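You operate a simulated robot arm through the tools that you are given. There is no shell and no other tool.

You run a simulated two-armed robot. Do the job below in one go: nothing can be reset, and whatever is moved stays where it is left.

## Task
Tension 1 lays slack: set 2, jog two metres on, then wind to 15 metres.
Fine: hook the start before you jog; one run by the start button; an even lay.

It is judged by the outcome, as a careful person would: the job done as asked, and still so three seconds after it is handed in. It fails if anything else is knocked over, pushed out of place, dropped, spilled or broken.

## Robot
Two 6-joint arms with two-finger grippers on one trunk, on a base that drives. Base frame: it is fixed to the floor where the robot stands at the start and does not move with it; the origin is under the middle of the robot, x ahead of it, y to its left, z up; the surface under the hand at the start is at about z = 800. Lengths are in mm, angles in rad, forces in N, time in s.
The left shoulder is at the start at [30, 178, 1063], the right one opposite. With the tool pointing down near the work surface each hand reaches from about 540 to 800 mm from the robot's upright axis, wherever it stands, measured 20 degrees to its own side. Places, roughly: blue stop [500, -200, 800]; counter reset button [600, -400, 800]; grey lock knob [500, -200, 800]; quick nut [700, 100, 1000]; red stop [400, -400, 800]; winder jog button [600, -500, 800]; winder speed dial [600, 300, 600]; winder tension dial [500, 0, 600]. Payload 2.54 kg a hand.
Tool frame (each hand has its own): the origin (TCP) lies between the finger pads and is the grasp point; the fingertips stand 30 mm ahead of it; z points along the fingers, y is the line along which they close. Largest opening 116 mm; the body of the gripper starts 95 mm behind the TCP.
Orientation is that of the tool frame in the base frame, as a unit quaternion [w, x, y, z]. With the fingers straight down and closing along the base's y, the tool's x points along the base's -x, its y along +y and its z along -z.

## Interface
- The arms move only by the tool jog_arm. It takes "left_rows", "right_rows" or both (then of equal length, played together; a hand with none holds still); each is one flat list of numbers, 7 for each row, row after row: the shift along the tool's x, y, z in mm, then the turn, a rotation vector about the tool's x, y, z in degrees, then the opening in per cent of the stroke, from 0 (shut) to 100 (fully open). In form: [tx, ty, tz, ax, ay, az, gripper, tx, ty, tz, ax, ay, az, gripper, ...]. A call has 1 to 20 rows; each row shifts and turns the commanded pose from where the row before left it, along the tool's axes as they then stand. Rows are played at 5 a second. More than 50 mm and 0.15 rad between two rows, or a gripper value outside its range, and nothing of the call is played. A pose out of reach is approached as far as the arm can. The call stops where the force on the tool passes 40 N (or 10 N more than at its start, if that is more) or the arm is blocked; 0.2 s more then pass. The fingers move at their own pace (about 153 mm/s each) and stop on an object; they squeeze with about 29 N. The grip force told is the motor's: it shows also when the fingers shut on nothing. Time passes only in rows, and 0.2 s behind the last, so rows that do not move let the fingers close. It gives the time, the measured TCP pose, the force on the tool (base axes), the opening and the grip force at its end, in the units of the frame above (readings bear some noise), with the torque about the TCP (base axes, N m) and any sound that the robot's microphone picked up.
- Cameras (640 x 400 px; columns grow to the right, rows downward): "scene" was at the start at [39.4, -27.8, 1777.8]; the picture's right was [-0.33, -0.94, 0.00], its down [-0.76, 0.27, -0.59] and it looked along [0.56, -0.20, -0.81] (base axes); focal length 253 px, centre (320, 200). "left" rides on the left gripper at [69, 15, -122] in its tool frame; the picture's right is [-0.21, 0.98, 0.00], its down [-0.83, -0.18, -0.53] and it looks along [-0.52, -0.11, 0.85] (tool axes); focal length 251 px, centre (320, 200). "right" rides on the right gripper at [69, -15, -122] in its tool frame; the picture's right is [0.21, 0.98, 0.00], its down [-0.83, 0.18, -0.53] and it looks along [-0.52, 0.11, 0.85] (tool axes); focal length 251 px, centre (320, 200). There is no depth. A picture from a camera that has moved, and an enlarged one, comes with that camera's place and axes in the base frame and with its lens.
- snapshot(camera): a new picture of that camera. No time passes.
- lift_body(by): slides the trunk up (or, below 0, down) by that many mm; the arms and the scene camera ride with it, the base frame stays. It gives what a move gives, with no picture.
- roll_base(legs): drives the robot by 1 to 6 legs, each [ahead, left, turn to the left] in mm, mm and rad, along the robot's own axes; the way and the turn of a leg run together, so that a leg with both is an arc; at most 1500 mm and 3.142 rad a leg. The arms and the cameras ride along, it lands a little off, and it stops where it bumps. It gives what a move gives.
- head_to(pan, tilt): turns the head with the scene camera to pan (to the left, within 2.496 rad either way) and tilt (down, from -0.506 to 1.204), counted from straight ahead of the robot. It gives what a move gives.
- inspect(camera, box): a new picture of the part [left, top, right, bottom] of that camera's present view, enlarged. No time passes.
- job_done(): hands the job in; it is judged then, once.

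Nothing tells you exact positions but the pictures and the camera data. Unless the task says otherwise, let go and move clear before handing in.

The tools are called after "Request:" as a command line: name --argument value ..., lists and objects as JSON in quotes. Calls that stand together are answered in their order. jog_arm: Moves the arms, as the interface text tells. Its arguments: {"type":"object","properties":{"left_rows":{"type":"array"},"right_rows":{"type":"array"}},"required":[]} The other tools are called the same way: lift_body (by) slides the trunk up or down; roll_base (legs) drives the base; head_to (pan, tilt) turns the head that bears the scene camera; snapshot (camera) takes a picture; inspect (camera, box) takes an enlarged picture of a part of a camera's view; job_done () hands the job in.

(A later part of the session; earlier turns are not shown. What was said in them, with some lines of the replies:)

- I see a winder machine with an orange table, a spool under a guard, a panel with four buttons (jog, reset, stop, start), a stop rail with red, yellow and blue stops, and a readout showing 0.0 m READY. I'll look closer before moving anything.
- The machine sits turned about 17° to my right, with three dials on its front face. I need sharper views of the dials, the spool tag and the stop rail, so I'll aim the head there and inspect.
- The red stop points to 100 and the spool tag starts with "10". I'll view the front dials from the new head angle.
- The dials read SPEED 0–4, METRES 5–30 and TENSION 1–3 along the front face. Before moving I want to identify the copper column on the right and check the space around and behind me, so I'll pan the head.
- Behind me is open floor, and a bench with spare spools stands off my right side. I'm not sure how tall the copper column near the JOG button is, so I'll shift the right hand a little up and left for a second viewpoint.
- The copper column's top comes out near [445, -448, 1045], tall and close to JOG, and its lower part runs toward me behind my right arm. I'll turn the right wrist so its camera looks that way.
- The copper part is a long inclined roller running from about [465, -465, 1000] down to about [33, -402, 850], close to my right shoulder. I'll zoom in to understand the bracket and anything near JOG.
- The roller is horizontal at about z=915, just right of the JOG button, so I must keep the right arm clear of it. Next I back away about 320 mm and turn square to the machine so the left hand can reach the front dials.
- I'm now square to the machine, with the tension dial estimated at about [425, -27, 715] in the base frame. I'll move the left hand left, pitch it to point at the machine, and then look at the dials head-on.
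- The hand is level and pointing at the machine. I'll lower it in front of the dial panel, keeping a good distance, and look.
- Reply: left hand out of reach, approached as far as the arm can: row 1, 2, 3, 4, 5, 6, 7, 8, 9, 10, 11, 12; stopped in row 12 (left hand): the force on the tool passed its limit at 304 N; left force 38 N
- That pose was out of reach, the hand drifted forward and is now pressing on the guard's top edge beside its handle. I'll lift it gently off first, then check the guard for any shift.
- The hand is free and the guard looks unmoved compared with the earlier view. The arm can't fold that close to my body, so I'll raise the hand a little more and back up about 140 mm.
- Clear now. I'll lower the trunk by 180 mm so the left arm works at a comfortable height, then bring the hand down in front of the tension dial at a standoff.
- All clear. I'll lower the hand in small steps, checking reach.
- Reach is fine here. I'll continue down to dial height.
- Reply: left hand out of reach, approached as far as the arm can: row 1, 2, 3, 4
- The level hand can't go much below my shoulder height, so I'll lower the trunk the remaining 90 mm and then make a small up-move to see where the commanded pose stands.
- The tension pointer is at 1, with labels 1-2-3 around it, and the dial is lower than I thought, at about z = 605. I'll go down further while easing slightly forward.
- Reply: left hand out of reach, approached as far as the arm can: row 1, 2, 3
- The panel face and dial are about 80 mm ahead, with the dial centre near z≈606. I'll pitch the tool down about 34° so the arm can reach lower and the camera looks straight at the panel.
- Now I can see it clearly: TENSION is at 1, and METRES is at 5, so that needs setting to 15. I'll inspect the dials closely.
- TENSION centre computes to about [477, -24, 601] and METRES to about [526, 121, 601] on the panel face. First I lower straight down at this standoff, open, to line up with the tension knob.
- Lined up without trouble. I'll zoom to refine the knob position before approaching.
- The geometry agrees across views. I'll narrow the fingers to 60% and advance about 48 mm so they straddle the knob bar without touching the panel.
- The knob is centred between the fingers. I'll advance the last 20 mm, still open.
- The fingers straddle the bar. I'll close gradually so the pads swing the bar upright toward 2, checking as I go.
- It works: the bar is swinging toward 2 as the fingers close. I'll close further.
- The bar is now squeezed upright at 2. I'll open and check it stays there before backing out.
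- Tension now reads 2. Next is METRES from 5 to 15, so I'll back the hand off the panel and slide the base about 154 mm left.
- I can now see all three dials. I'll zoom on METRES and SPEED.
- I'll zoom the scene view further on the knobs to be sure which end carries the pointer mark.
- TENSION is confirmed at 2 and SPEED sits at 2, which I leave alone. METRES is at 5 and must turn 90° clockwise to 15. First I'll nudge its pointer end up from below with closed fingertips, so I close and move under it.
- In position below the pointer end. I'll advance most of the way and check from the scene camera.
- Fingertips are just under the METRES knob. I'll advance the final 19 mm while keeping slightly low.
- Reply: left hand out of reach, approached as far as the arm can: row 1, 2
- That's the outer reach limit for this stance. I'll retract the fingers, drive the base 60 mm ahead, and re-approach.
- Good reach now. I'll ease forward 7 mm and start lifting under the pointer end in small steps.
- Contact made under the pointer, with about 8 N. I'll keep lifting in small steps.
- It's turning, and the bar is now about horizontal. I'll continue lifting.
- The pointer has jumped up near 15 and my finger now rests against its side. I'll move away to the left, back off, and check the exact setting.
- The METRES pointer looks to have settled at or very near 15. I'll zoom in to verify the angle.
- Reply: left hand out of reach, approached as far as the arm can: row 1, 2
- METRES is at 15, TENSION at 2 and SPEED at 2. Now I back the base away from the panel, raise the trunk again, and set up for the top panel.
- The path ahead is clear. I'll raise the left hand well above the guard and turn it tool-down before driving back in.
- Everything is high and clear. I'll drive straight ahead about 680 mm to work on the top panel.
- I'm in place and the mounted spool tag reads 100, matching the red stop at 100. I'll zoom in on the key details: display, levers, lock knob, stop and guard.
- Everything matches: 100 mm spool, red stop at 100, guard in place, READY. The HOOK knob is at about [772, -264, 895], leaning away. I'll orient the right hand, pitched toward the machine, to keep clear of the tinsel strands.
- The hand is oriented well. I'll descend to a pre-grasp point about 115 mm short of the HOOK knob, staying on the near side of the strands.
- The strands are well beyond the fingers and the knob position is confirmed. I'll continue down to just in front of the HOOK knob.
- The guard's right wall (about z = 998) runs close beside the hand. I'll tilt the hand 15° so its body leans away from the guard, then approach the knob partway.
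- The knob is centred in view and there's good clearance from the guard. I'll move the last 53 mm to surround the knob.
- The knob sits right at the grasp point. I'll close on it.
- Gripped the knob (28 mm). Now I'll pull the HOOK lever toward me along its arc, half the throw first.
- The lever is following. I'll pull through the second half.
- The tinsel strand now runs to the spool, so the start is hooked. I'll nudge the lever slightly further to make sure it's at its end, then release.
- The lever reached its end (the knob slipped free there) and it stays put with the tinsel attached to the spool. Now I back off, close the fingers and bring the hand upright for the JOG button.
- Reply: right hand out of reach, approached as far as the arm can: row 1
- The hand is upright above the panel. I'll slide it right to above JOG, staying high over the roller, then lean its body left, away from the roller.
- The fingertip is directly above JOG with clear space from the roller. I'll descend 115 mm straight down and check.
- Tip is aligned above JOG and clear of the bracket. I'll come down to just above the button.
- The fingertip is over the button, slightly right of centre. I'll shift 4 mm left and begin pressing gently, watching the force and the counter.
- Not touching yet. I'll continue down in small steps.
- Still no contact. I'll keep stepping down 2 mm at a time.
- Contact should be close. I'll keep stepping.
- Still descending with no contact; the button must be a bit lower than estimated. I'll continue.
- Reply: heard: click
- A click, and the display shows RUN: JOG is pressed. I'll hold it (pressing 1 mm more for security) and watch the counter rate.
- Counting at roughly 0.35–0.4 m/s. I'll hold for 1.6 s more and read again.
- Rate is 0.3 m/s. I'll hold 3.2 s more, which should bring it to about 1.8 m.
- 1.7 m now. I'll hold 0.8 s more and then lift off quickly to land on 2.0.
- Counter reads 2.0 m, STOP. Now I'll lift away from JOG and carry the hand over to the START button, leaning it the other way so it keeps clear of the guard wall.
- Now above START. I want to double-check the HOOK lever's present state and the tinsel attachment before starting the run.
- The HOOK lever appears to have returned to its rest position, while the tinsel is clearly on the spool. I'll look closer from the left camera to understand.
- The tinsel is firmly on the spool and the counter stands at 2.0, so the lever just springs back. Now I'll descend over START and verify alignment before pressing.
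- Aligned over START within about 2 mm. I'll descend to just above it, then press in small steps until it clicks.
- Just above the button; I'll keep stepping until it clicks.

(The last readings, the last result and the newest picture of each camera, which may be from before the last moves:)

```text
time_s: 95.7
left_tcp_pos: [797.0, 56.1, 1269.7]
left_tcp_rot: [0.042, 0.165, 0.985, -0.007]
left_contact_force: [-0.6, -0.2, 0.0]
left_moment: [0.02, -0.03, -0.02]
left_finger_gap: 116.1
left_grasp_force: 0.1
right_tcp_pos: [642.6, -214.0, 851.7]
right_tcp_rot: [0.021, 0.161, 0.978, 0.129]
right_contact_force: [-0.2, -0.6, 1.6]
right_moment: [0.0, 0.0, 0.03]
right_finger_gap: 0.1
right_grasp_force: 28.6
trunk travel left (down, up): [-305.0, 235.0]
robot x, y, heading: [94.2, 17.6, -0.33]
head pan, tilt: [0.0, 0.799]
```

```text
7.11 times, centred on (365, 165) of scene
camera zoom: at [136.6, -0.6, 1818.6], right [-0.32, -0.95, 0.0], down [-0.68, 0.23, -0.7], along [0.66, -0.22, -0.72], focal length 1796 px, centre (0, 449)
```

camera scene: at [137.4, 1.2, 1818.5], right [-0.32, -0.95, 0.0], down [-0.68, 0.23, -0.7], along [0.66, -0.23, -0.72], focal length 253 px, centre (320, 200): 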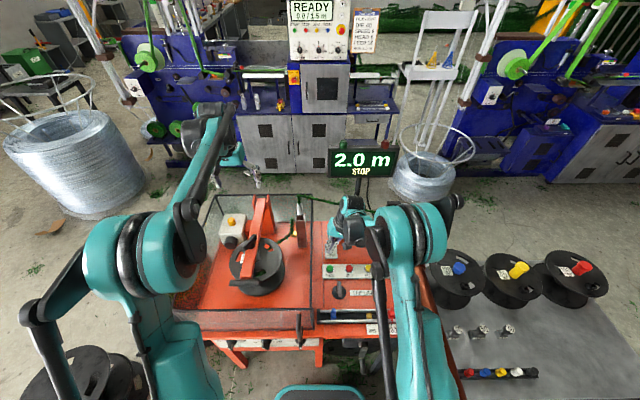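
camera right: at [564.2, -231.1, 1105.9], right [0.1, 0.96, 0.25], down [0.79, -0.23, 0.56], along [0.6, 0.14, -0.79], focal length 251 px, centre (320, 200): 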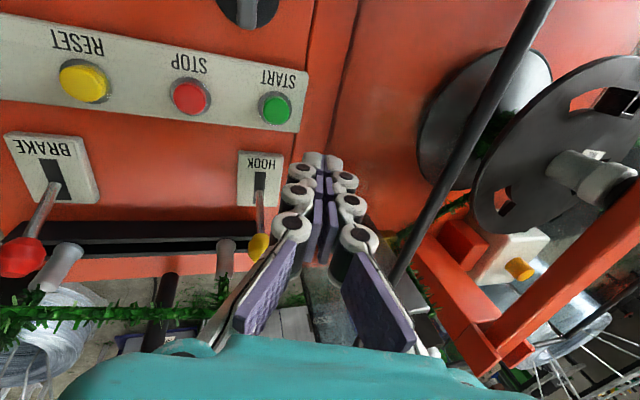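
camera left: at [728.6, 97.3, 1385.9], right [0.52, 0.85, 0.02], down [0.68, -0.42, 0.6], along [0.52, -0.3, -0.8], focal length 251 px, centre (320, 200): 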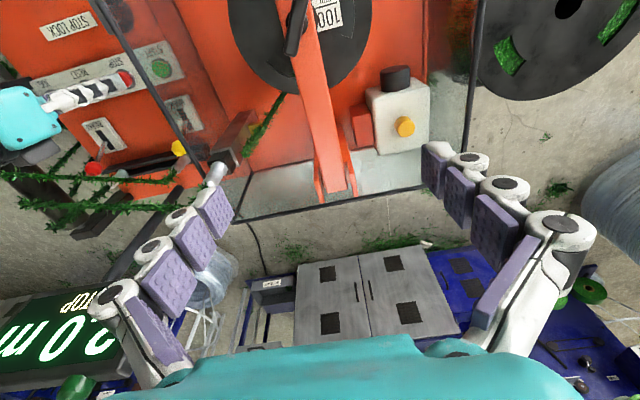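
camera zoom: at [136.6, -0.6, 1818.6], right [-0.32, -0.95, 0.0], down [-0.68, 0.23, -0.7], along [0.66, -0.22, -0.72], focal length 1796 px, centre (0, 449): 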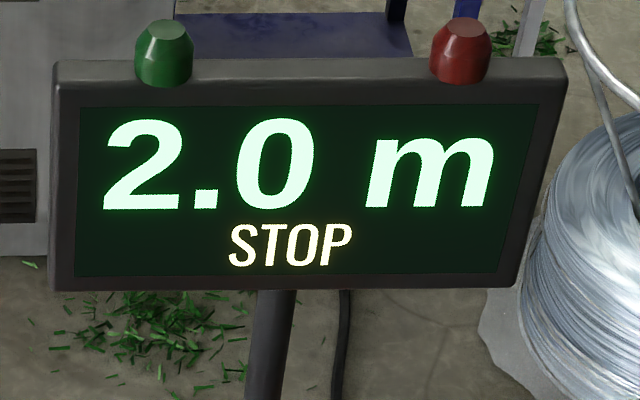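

Touching now (about 1.6 N). I'll press the last bit.

Request:
jog_arm --right_rows '[0, -0.5, 1.9, 0, 0, 0, 0]'

Request:
inspect --camera "scene" --box '[320, 140, 410, 190]'

```text
time_s: 96.0
left_tcp_pos: [798.4, 55.7, 1270.7]
left_tcp_rot: [0.042, 0.164, 0.986, -0.007]
left_contact_force: [0.6, 0.8, 0.4]
left_moment: [0.02, -0.02, -0.03]
left_finger_gap: 115.9
left_grasp_force: 0.0
right_tcp_pos: [642.1, -215.1, 850.3]
right_tcp_rot: [0.021, 0.162, 0.978, 0.129]
right_contact_force: [-0.9, -1.4, 2.5]
right_moment: [-0.07, -0.01, -0.03]
right_finger_gap: 0.0
right_grasp_force: 28.1
trunk travel left (down, up): [-305.0, 235.0]
robot x, y, heading: [87.1, 16.6, -0.325]
head pan, tilt: [0.0, 0.799]
heard: click
```

```text
7.11 times, centred on (365, 165) of scene
camera zoom: at [136.3, -0.7, 1818.6], right [-0.32, -0.95, 0.0], down [-0.68, 0.23, -0.7], along [0.66, -0.22, -0.72], focal length 1796 px, centre (0, 449)
```

zoom: 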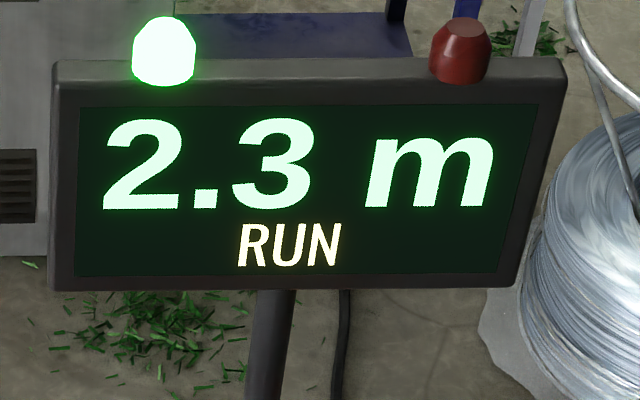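

The run has started (click, RUN, 2.3 m). I'll lift off START straight up and let the run proceed.

Request:
jog_arm --right_rows '[0, -5.1, -19.3, 0, 0, 0, 0, 0, 5.1, -19.3, 0, 0, 0, 0, 0, 10.3, -38.6, 0, 0, 0, 0]'

Request:
inspect --camera "scene" --box '[320, 140, 410, 190]'

Request:
inspect --camera "scene" --box '[190, 180, 350, 340]'

```text
time_s: 96.8
left_tcp_pos: [795.4, 56.1, 1271.5]
left_tcp_rot: [0.043, 0.164, 0.986, -0.008]
left_contact_force: [-0.3, 0.0, -0.1]
left_moment: [0.0, -0.02, 0.02]
left_finger_gap: 116.1
left_grasp_force: 0.0
right_tcp_pos: [639.6, -223.0, 926.8]
right_tcp_rot: [0.022, 0.162, 0.978, 0.128]
right_contact_force: [0.3, 0.0, 0.4]
right_moment: [-0.02, 0.0, -0.01]
right_finger_gap: 0.2
right_grasp_force: 28.8
trunk travel left (down, up): [-305.0, 235.0]
robot x, y, heading: [87.9, 15.5, -0.329]
head pan, tilt: [0.0, 0.799]
```

```text
7.11 times, centred on (365, 165) of scene
camera zoom: at [134.9, 0.0, 1818.6], right [-0.32, -0.95, 0.0], down [-0.68, 0.23, -0.7], along [0.66, -0.22, -0.72], focal length 1796 px, centre (0, 449)
```

zoom: 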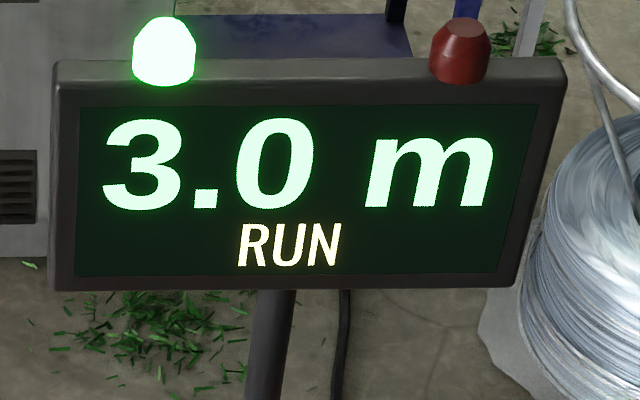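

```text
2.50 times, centred on (270, 260) of scene
camera zoom: at [134.9, 0.0, 1818.6], right [-0.32, -0.95, 0.0], down [-0.68, 0.23, -0.7], along [0.66, -0.22, -0.72], focal length 632 px, centre (445, 50)
```

zoom: 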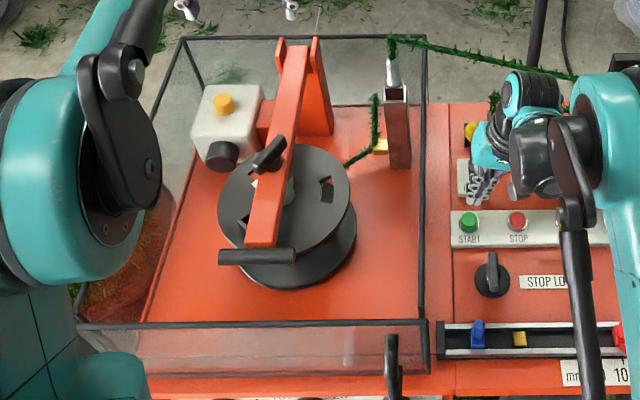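

Running smoothly at about 0.9 m/s, and I'm clear of the button. I'll raise the hand further and wait while watching.

Request:
jog_arm --right_rows '[0, 10.3, -38.6, 0, 0, 0, 0, 0, 10.3, -38.6, 0, 0, 0, 0, 0, 0, 0, 0, 0, 0, 0, 0, 0, 0, 0, 0, 0, 0, 0, 0, 0, 0, 0, 0, 0, 0, 0, 0, 0, 0, 0, 0, 0, 0, 0, 0, 0, 0, 0, 0, 0, 0, 0, 0, 0, 0, 0, 0, 0, 0, 0, 0, 0, 0, 0, 0, 0, 0, 0, 0]'

Request:
inspect --camera "scene" --box '[320, 140, 410, 190]'

Request:
inspect --camera "scene" --box '[190, 180, 420, 340]'

```text
time_s: 99.0
left_tcp_pos: [796.8, 56.6, 1270.3]
left_tcp_rot: [0.041, 0.164, 0.986, -0.007]
left_contact_force: [1.0, -0.2, 0.1]
left_moment: [-0.02, 0.0, 0.03]
left_finger_gap: 115.8
left_grasp_force: 0.1
right_tcp_pos: [641.6, -225.0, 1007.6]
right_tcp_rot: [0.022, 0.163, 0.978, 0.128]
right_contact_force: [-0.8, -0.7, 0.2]
right_moment: [-0.01, -0.01, 0.02]
right_finger_gap: 0.0
right_grasp_force: 28.3
trunk travel left (down, up): [-305.0, 235.0]
robot x, y, heading: [88.5, 21.9, -0.328]
head pan, tilt: [0.0, 0.799]
```

```text
7.11 times, centred on (365, 165) of scene
camera zoom: at [136.7, -0.6, 1818.5], right [-0.32, -0.95, 0.0], down [-0.68, 0.23, -0.7], along [0.66, -0.22, -0.72], focal length 1796 px, centre (0, 449)
```

zoom: 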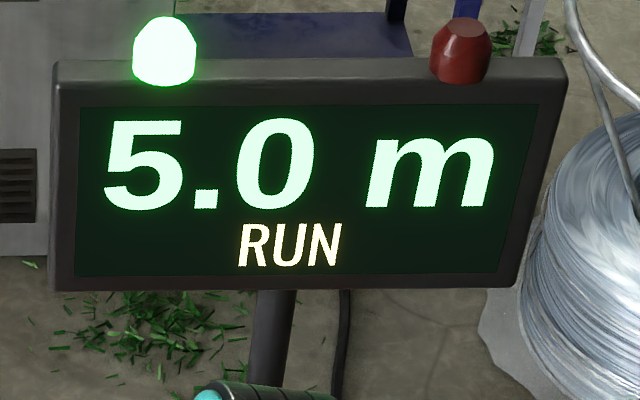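

```text
2.50 times, centred on (305, 260) of scene
camera zoom: at [136.7, -0.6, 1818.5], right [-0.32, -0.95, 0.0], down [-0.68, 0.23, -0.7], along [0.66, -0.22, -0.72], focal length 632 px, centre (358, 50)
```

zoom: 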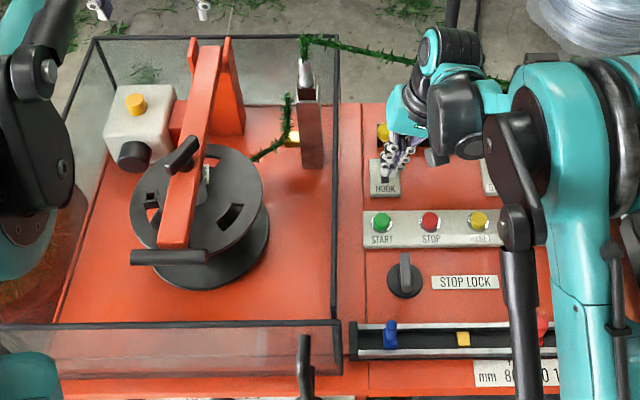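

5.0 m and all fine. I'll continue waiting.

Request:
jog_arm --right_rows '[0, 0, 0, 0, 0, 0, 0, 0, 0, 0, 0, 0, 0, 0, 0, 0, 0, 0, 0, 0, 0, 0, 0, 0, 0, 0, 0, 0, 0, 0, 0, 0, 0, 0, 0, 0, 0, 0, 0, 0, 0, 0, 0, 0, 0, 0, 0, 0, 0, 0, 0, 0, 0, 0, 0, 0, 0, 0, 0, 0, 0, 0, 0, 0, 0, 0, 0, 0, 0, 0, 0, 0, 0, 0, 0, 0, 0, 0, 0, 0, 0, 0, 0, 0, 0, 0, 0, 0, 0, 0, 0, 0, 0, 0, 0, 0, 0, 0, 0, 0, 0, 0, 0, 0, 0, 0, 0, 0, 0, 0, 0, 0, 0, 0, 0, 0, 0, 0, 0, 0, 0, 0, 0, 0, 0, 0, 0, 0, 0, 0, 0, 0, 0, 0, 0, 0, 0, 0, 0, 0]'

Request:
inspect --camera "scene" --box '[320, 140, 410, 190]'

Request:
inspect --camera "scene" --box '[190, 180, 420, 340]'

```text
time_s: 103.2
left_tcp_pos: [797.5, 55.0, 1270.4]
left_tcp_rot: [0.043, 0.164, 0.986, -0.007]
left_contact_force: [0.3, 0.5, -0.1]
left_moment: [0.02, 0.0, -0.02]
left_finger_gap: 116.1
left_grasp_force: 0.0
right_tcp_pos: [641.7, -224.9, 1008.0]
right_tcp_rot: [0.021, 0.162, 0.978, 0.129]
right_contact_force: [0.8, 0.6, -0.1]
right_moment: [0.01, 0.02, -0.01]
right_finger_gap: 0.0
right_grasp_force: 28.6
trunk travel left (down, up): [-305.0, 235.0]
robot x, y, heading: [92.1, 18.5, -0.33]
head pan, tilt: [0.0, 0.799]
```

```text
7.11 times, centred on (365, 165) of scene
camera zoom: at [136.6, -0.5, 1818.5], right [-0.32, -0.95, 0.0], down [-0.68, 0.23, -0.7], along [0.66, -0.22, -0.72], focal length 1796 px, centre (0, 449)
```

zoom: 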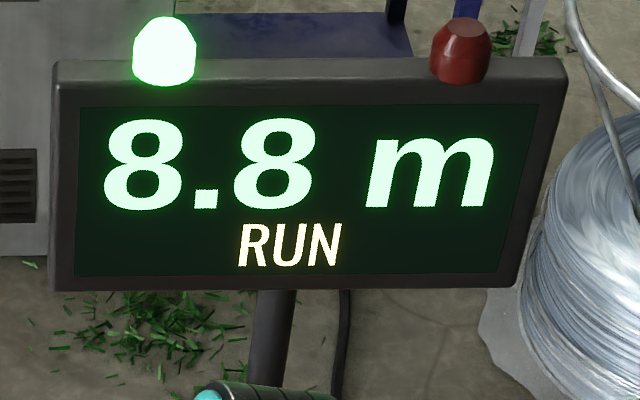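

```text
2.50 times, centred on (305, 260) of scene
camera zoom: at [136.6, -0.5, 1818.5], right [-0.32, -0.95, 0.0], down [-0.68, 0.23, -0.7], along [0.66, -0.22, -0.72], focal length 632 px, centre (358, 50)
```

zoom: 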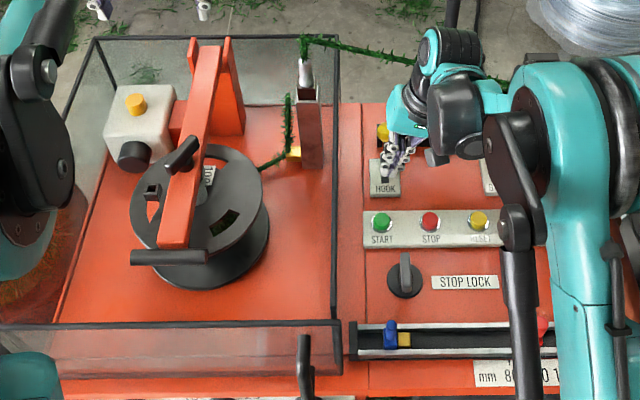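

8.8 m, with the traverse reaching its end stop as it should. I'll keep waiting.

Request:
jog_arm --right_rows '[0, 0, 0, 0, 0, 0, 0, 0, 0, 0, 0, 0, 0, 0, 0, 0, 0, 0, 0, 0, 0, 0, 0, 0, 0, 0, 0, 0, 0, 0, 0, 0, 0, 0, 0, 0, 0, 0, 0, 0, 0, 0, 0, 0, 0, 0, 0, 0, 0, 0, 0, 0, 0, 0, 0, 0, 0, 0, 0, 0, 0, 0, 0, 0, 0, 0, 0, 0, 0, 0, 0, 0, 0, 0, 0, 0, 0, 0, 0, 0, 0, 0, 0, 0, 0, 0, 0, 0, 0, 0, 0, 0, 0, 0, 0, 0, 0, 0, 0, 0, 0, 0, 0, 0, 0, 0, 0, 0, 0, 0, 0, 0, 0, 0, 0, 0, 0, 0, 0, 0, 0, 0, 0, 0, 0, 0, 0, 0, 0, 0, 0, 0, 0, 0, 0, 0, 0, 0, 0, 0]'

Request:
inspect --camera "scene" --box '[320, 140, 410, 190]'

Request:
inspect --camera "scene" --box '[190, 180, 420, 340]'

```text
time_s: 107.5
left_tcp_pos: [797.1, 55.7, 1269.0]
left_tcp_rot: [0.041, 0.164, 0.986, -0.007]
left_contact_force: [-0.4, -0.1, -0.7]
left_moment: [0.0, 0.03, 0.01]
left_finger_gap: 116.0
left_grasp_force: 0.0
right_tcp_pos: [641.8, -224.5, 1007.8]
right_tcp_rot: [0.021, 0.162, 0.978, 0.129]
right_contact_force: [0.2, -0.3, -0.6]
right_moment: [-0.02, 0.03, 0.01]
right_finger_gap: 0.1
right_grasp_force: 28.8
trunk travel left (down, up): [-305.0, 235.0]
robot x, y, heading: [90.0, 19.3, -0.327]
head pan, tilt: [0.0, 0.799]
```

```text
7.11 times, centred on (365, 165) of scene
camera zoom: at [136.6, -0.5, 1818.5], right [-0.32, -0.95, 0.0], down [-0.68, 0.23, -0.7], along [0.66, -0.22, -0.72], focal length 1796 px, centre (0, 449)
```

zoom: 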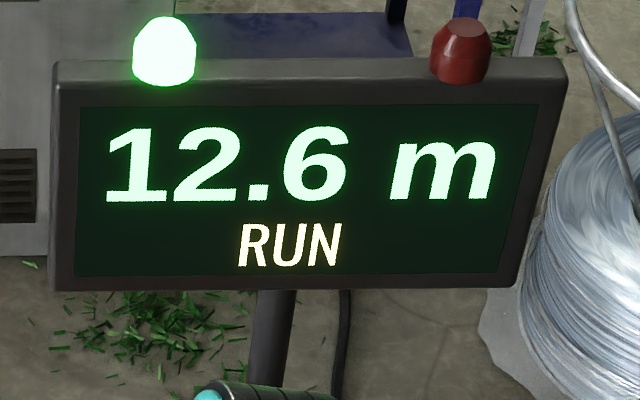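

```text
2.50 times, centred on (305, 260) of scene
camera zoom: at [136.6, -0.5, 1818.5], right [-0.32, -0.95, 0.0], down [-0.68, 0.23, -0.7], along [0.66, -0.22, -0.72], focal length 632 px, centre (358, 50)
```

zoom: 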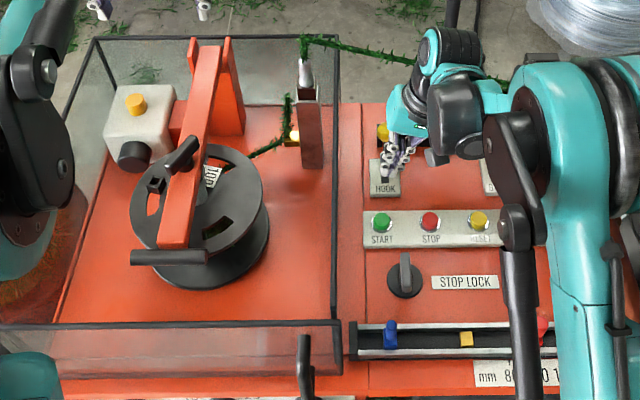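

12.6 m. It should stop itself at 15 in under 3 s, so I'll wait and check.

Request:
jog_arm --right_rows '[0, 0, 0, 0, 0, 0, 0, 0, 0, 0, 0, 0, 0, 0, 0, 0, 0, 0, 0, 0, 0, 0, 0, 0, 0, 0, 0, 0, 0, 0, 0, 0, 0, 0, 0, 0, 0, 0, 0, 0, 0, 0, 0, 0, 0, 0, 0, 0, 0, 0, 0, 0, 0, 0, 0, 0, 0, 0, 0, 0, 0, 0, 0, 0, 0, 0, 0, 0, 0, 0, 0, 0, 0, 0, 0, 0, 0, 0, 0, 0, 0, 0, 0, 0, 0, 0, 0, 0, 0, 0, 0]'

Request:
inspect --camera "scene" --box '[320, 140, 410, 190]'

Request:
inspect --camera "scene" --box '[190, 180, 420, 340]'

```text
time_s: 110.2
left_tcp_pos: [797.1, 54.8, 1270.6]
left_tcp_rot: [0.042, 0.164, 0.986, -0.007]
left_contact_force: [0.3, 0.9, -0.1]
left_moment: [-0.01, 0.01, 0.03]
left_finger_gap: 116.1
left_grasp_force: 0.1
right_tcp_pos: [641.8, -226.4, 1007.5]
right_tcp_rot: [0.02, 0.162, 0.978, 0.128]
right_contact_force: [0.1, 0.4, 0.5]
right_moment: [0.0, -0.01, 0.02]
right_finger_gap: 0.1
right_grasp_force: 28.9
trunk travel left (down, up): [-305.0, 235.0]
robot x, y, heading: [83.0, 20.9, -0.327]
head pan, tilt: [0.0, 0.799]
```

```text
7.11 times, centred on (365, 165) of scene
camera zoom: at [136.6, -0.5, 1818.5], right [-0.32, -0.95, 0.0], down [-0.68, 0.23, -0.7], along [0.66, -0.22, -0.72], focal length 1796 px, centre (0, 449)
```

zoom: 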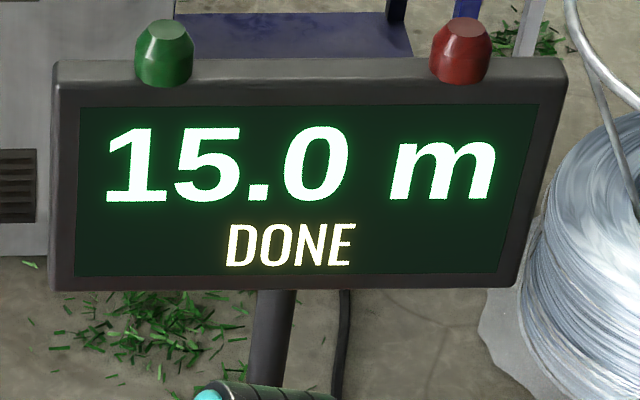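

```text
2.50 times, centred on (305, 260) of scene
camera zoom: at [136.6, -0.5, 1818.5], right [-0.32, -0.95, 0.0], down [-0.68, 0.23, -0.7], along [0.66, -0.22, -0.72], focal length 632 px, centre (358, 50)
```

zoom: 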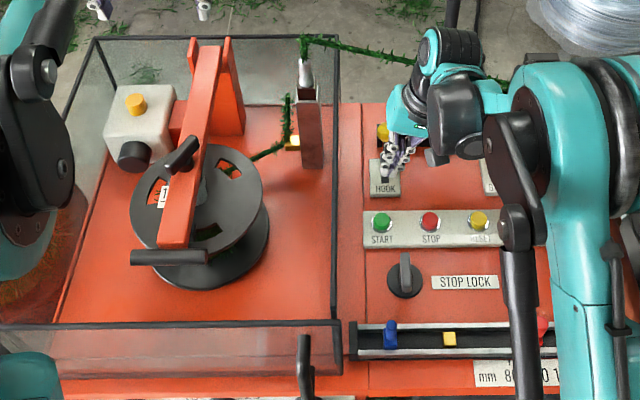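

15.0 m, DONE. Now I'll raise the right hand clear and back the robot away, then do a final check of the whole scene.

Request:
jog_arm --right_rows '[0, 10.3, -38.6, 0, 0, 0, 0, 0, 10.3, -38.6, 0, 0, 0, 0, 0, 10.3, -38.6, 0, 0, 0, 0, 0, 10.3, -38.6, 0, 0, 0, 0, 0, 10.3, -38.6, 0, 0, 0, 0]'

Request:
roll_base --legs '[[-350, 0, 0]]'

Request:
snapshot --camera "scene"

Request:
snapshot --camera "left"

```text
time_s: 111.5
left_tcp_pos: [797.1, 56.3, 1270.2]
left_tcp_rot: [0.042, 0.164, 0.986, -0.007]
left_contact_force: [0.0, 0.2, 0.4]
left_moment: [0.0, -0.01, 0.01]
left_finger_gap: 116.2
left_grasp_force: 0.0
right_tcp_pos: [642.4, -225.2, 1207.2]
right_tcp_rot: [0.022, 0.162, 0.978, 0.129]
right_contact_force: [0.2, 0.2, 0.2]
right_moment: [-0.02, -0.03, 0.01]
right_finger_gap: 0.0
right_grasp_force: 28.4
trunk travel left (down, up): [-305.0, 235.0]
robot x, y, heading: [89.3, 19.8, -0.325]
head pan, tilt: [0.0, 0.799]
```

```text
time_s: 113.7
left_tcp_pos: [464.2, 173.7, 1269.6]
left_tcp_rot: [0.043, 0.16, 0.986, -0.007]
left_contact_force: [-0.3, 0.1, 0.1]
left_moment: [-0.02, -0.04, -0.05]
left_finger_gap: 116.1
left_grasp_force: 0.0
right_tcp_pos: [314.0, -108.8, 1205.9]
right_tcp_rot: [0.022, 0.157, 0.979, 0.128]
right_contact_force: [-0.2, 0.2, 0.1]
right_moment: [0.02, 0.02, -0.02]
right_finger_gap: 0.0
right_grasp_force: 28.4
trunk travel left (down, up): [-305.0, 235.0]
robot x, y, heading: [-245.3, 131.2, -0.315]
head pan, tilt: [0.0, 0.799]
```

```text
taken
camera scene: at [-195.9, 111.6, 1818.6], right [-0.31, -0.95, 0.0], down [-0.68, 0.23, -0.7], along [0.66, -0.22, -0.72], focal length 253 px, centre (320, 200)
```

scene: 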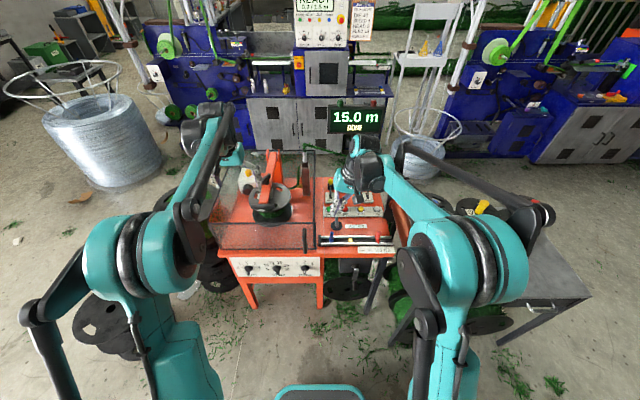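

```text
taken
camera left: at [394.8, 213.1, 1386.4], right [0.51, 0.86, 0.02], down [0.68, -0.42, 0.6], along [0.53, -0.3, -0.8], focal length 251 px, centre (320, 200)
```

left: 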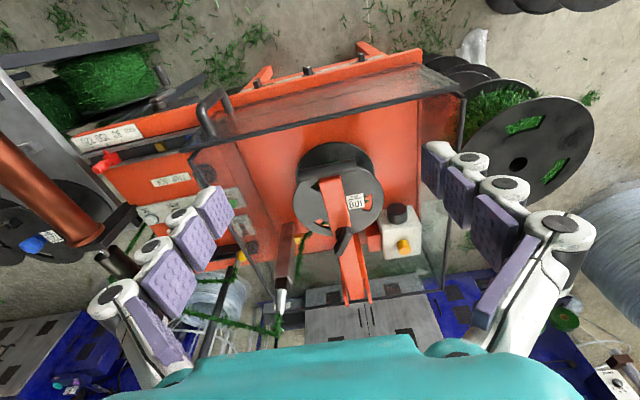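

Request:
inspect --camera "scene" --box '[210, 140, 400, 310]'

Request:
inspect --camera "scene" --box '[230, 250, 330, 290]'

Request:
inspect --camera "scene" --box '[300, 95, 400, 145]'

Request:
inspect --camera "left" --box '[270, 120, 410, 260]'

```text
2.35 times, centred on (305, 225) of scene
camera zoom: at [-195.9, 111.6, 1818.6], right [-0.31, -0.95, 0.0], down [-0.68, 0.23, -0.7], along [0.66, -0.22, -0.72], focal length 594 px, centre (355, 141)
```

zoom: 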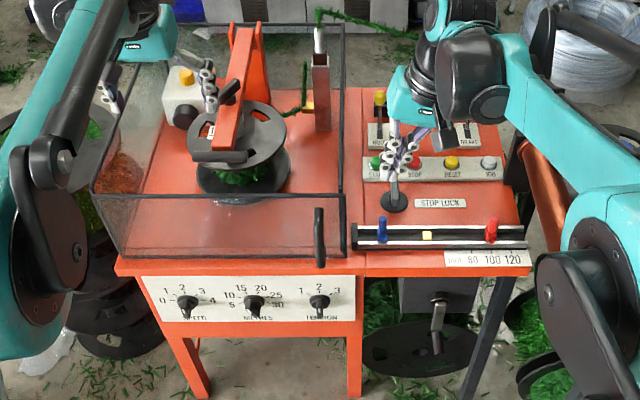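

```text
6.40 times, centred on (280, 270) of scene
camera zoom: at [-195.9, 111.6, 1818.6], right [-0.31, -0.95, 0.0], down [-0.68, 0.23, -0.7], along [0.66, -0.22, -0.72], focal length 1617 px, centre (576, -248)
```

zoom: 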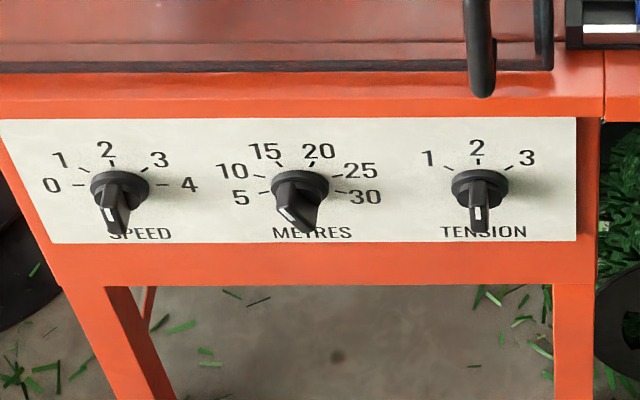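

```text
6.40 times, centred on (350, 120) of scene
camera zoom: at [-195.9, 111.6, 1818.6], right [-0.31, -0.95, 0.0], down [-0.68, 0.23, -0.7], along [0.66, -0.22, -0.72], focal length 1617 px, centre (128, 712)
```

zoom: 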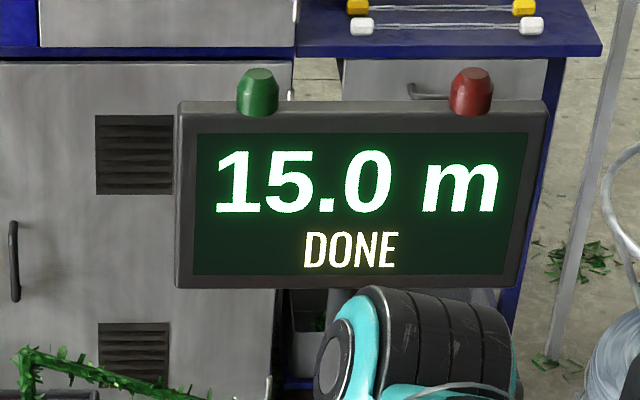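

```text
2.86 times, centred on (340, 190) of left
camera zoom: at [394.8, 213.1, 1386.4], right [0.51, 0.86, 0.02], down [0.68, -0.42, 0.6], along [0.53, -0.3, -0.8], focal length 718 px, centre (263, 229)
```

zoom: 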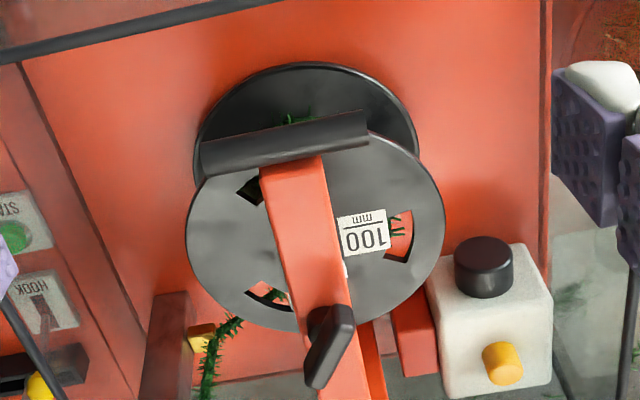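

Everything is as asked. TENSION is at 2, METRES at 15, the start was hooked before jogging to 2.0 m, and one START run ended at 15.0 m DONE on the 100 mm spool. Both hands are clear and nothing else has moved, so I'm handing it in.

Request:
job_done

```text
The job is handed in.
```

The job is done: the winder shows 15.0 m and DONE, and I handed it in with both hands clear of the machine.

- **Dials:** tension went from 1 to 2. The metres dial was preset to 5, so I turned it to 15. I left speed where it was, at about 2.
- **Hook and jog:** I pulled the hook lever before jogging and saw the tinsel attached to the spool, then jogged until the counter read 2.0 m. The lever later returned to its rest position on its own, but the tinsel stayed on the spool.
- **Run:** I pressed start once, and the machine ran from 2.0 m and stopped itself at 15.0 m.
- **Lay:** the spool is tagged 100 mm and the red stop was already at 100, so I did not touch the stops. The traverse ran between its stops. The spool looked normal afterwards, but I could not see the full lay between its flanges.

Early on, an out-of-reach move made the left hand drift forward and press hard on the guard beside its handle; the force reading was 304 N. I lifted it off at once and the guard looked unmoved in the views I compared. Nothing else was visibly knocked or shifted.
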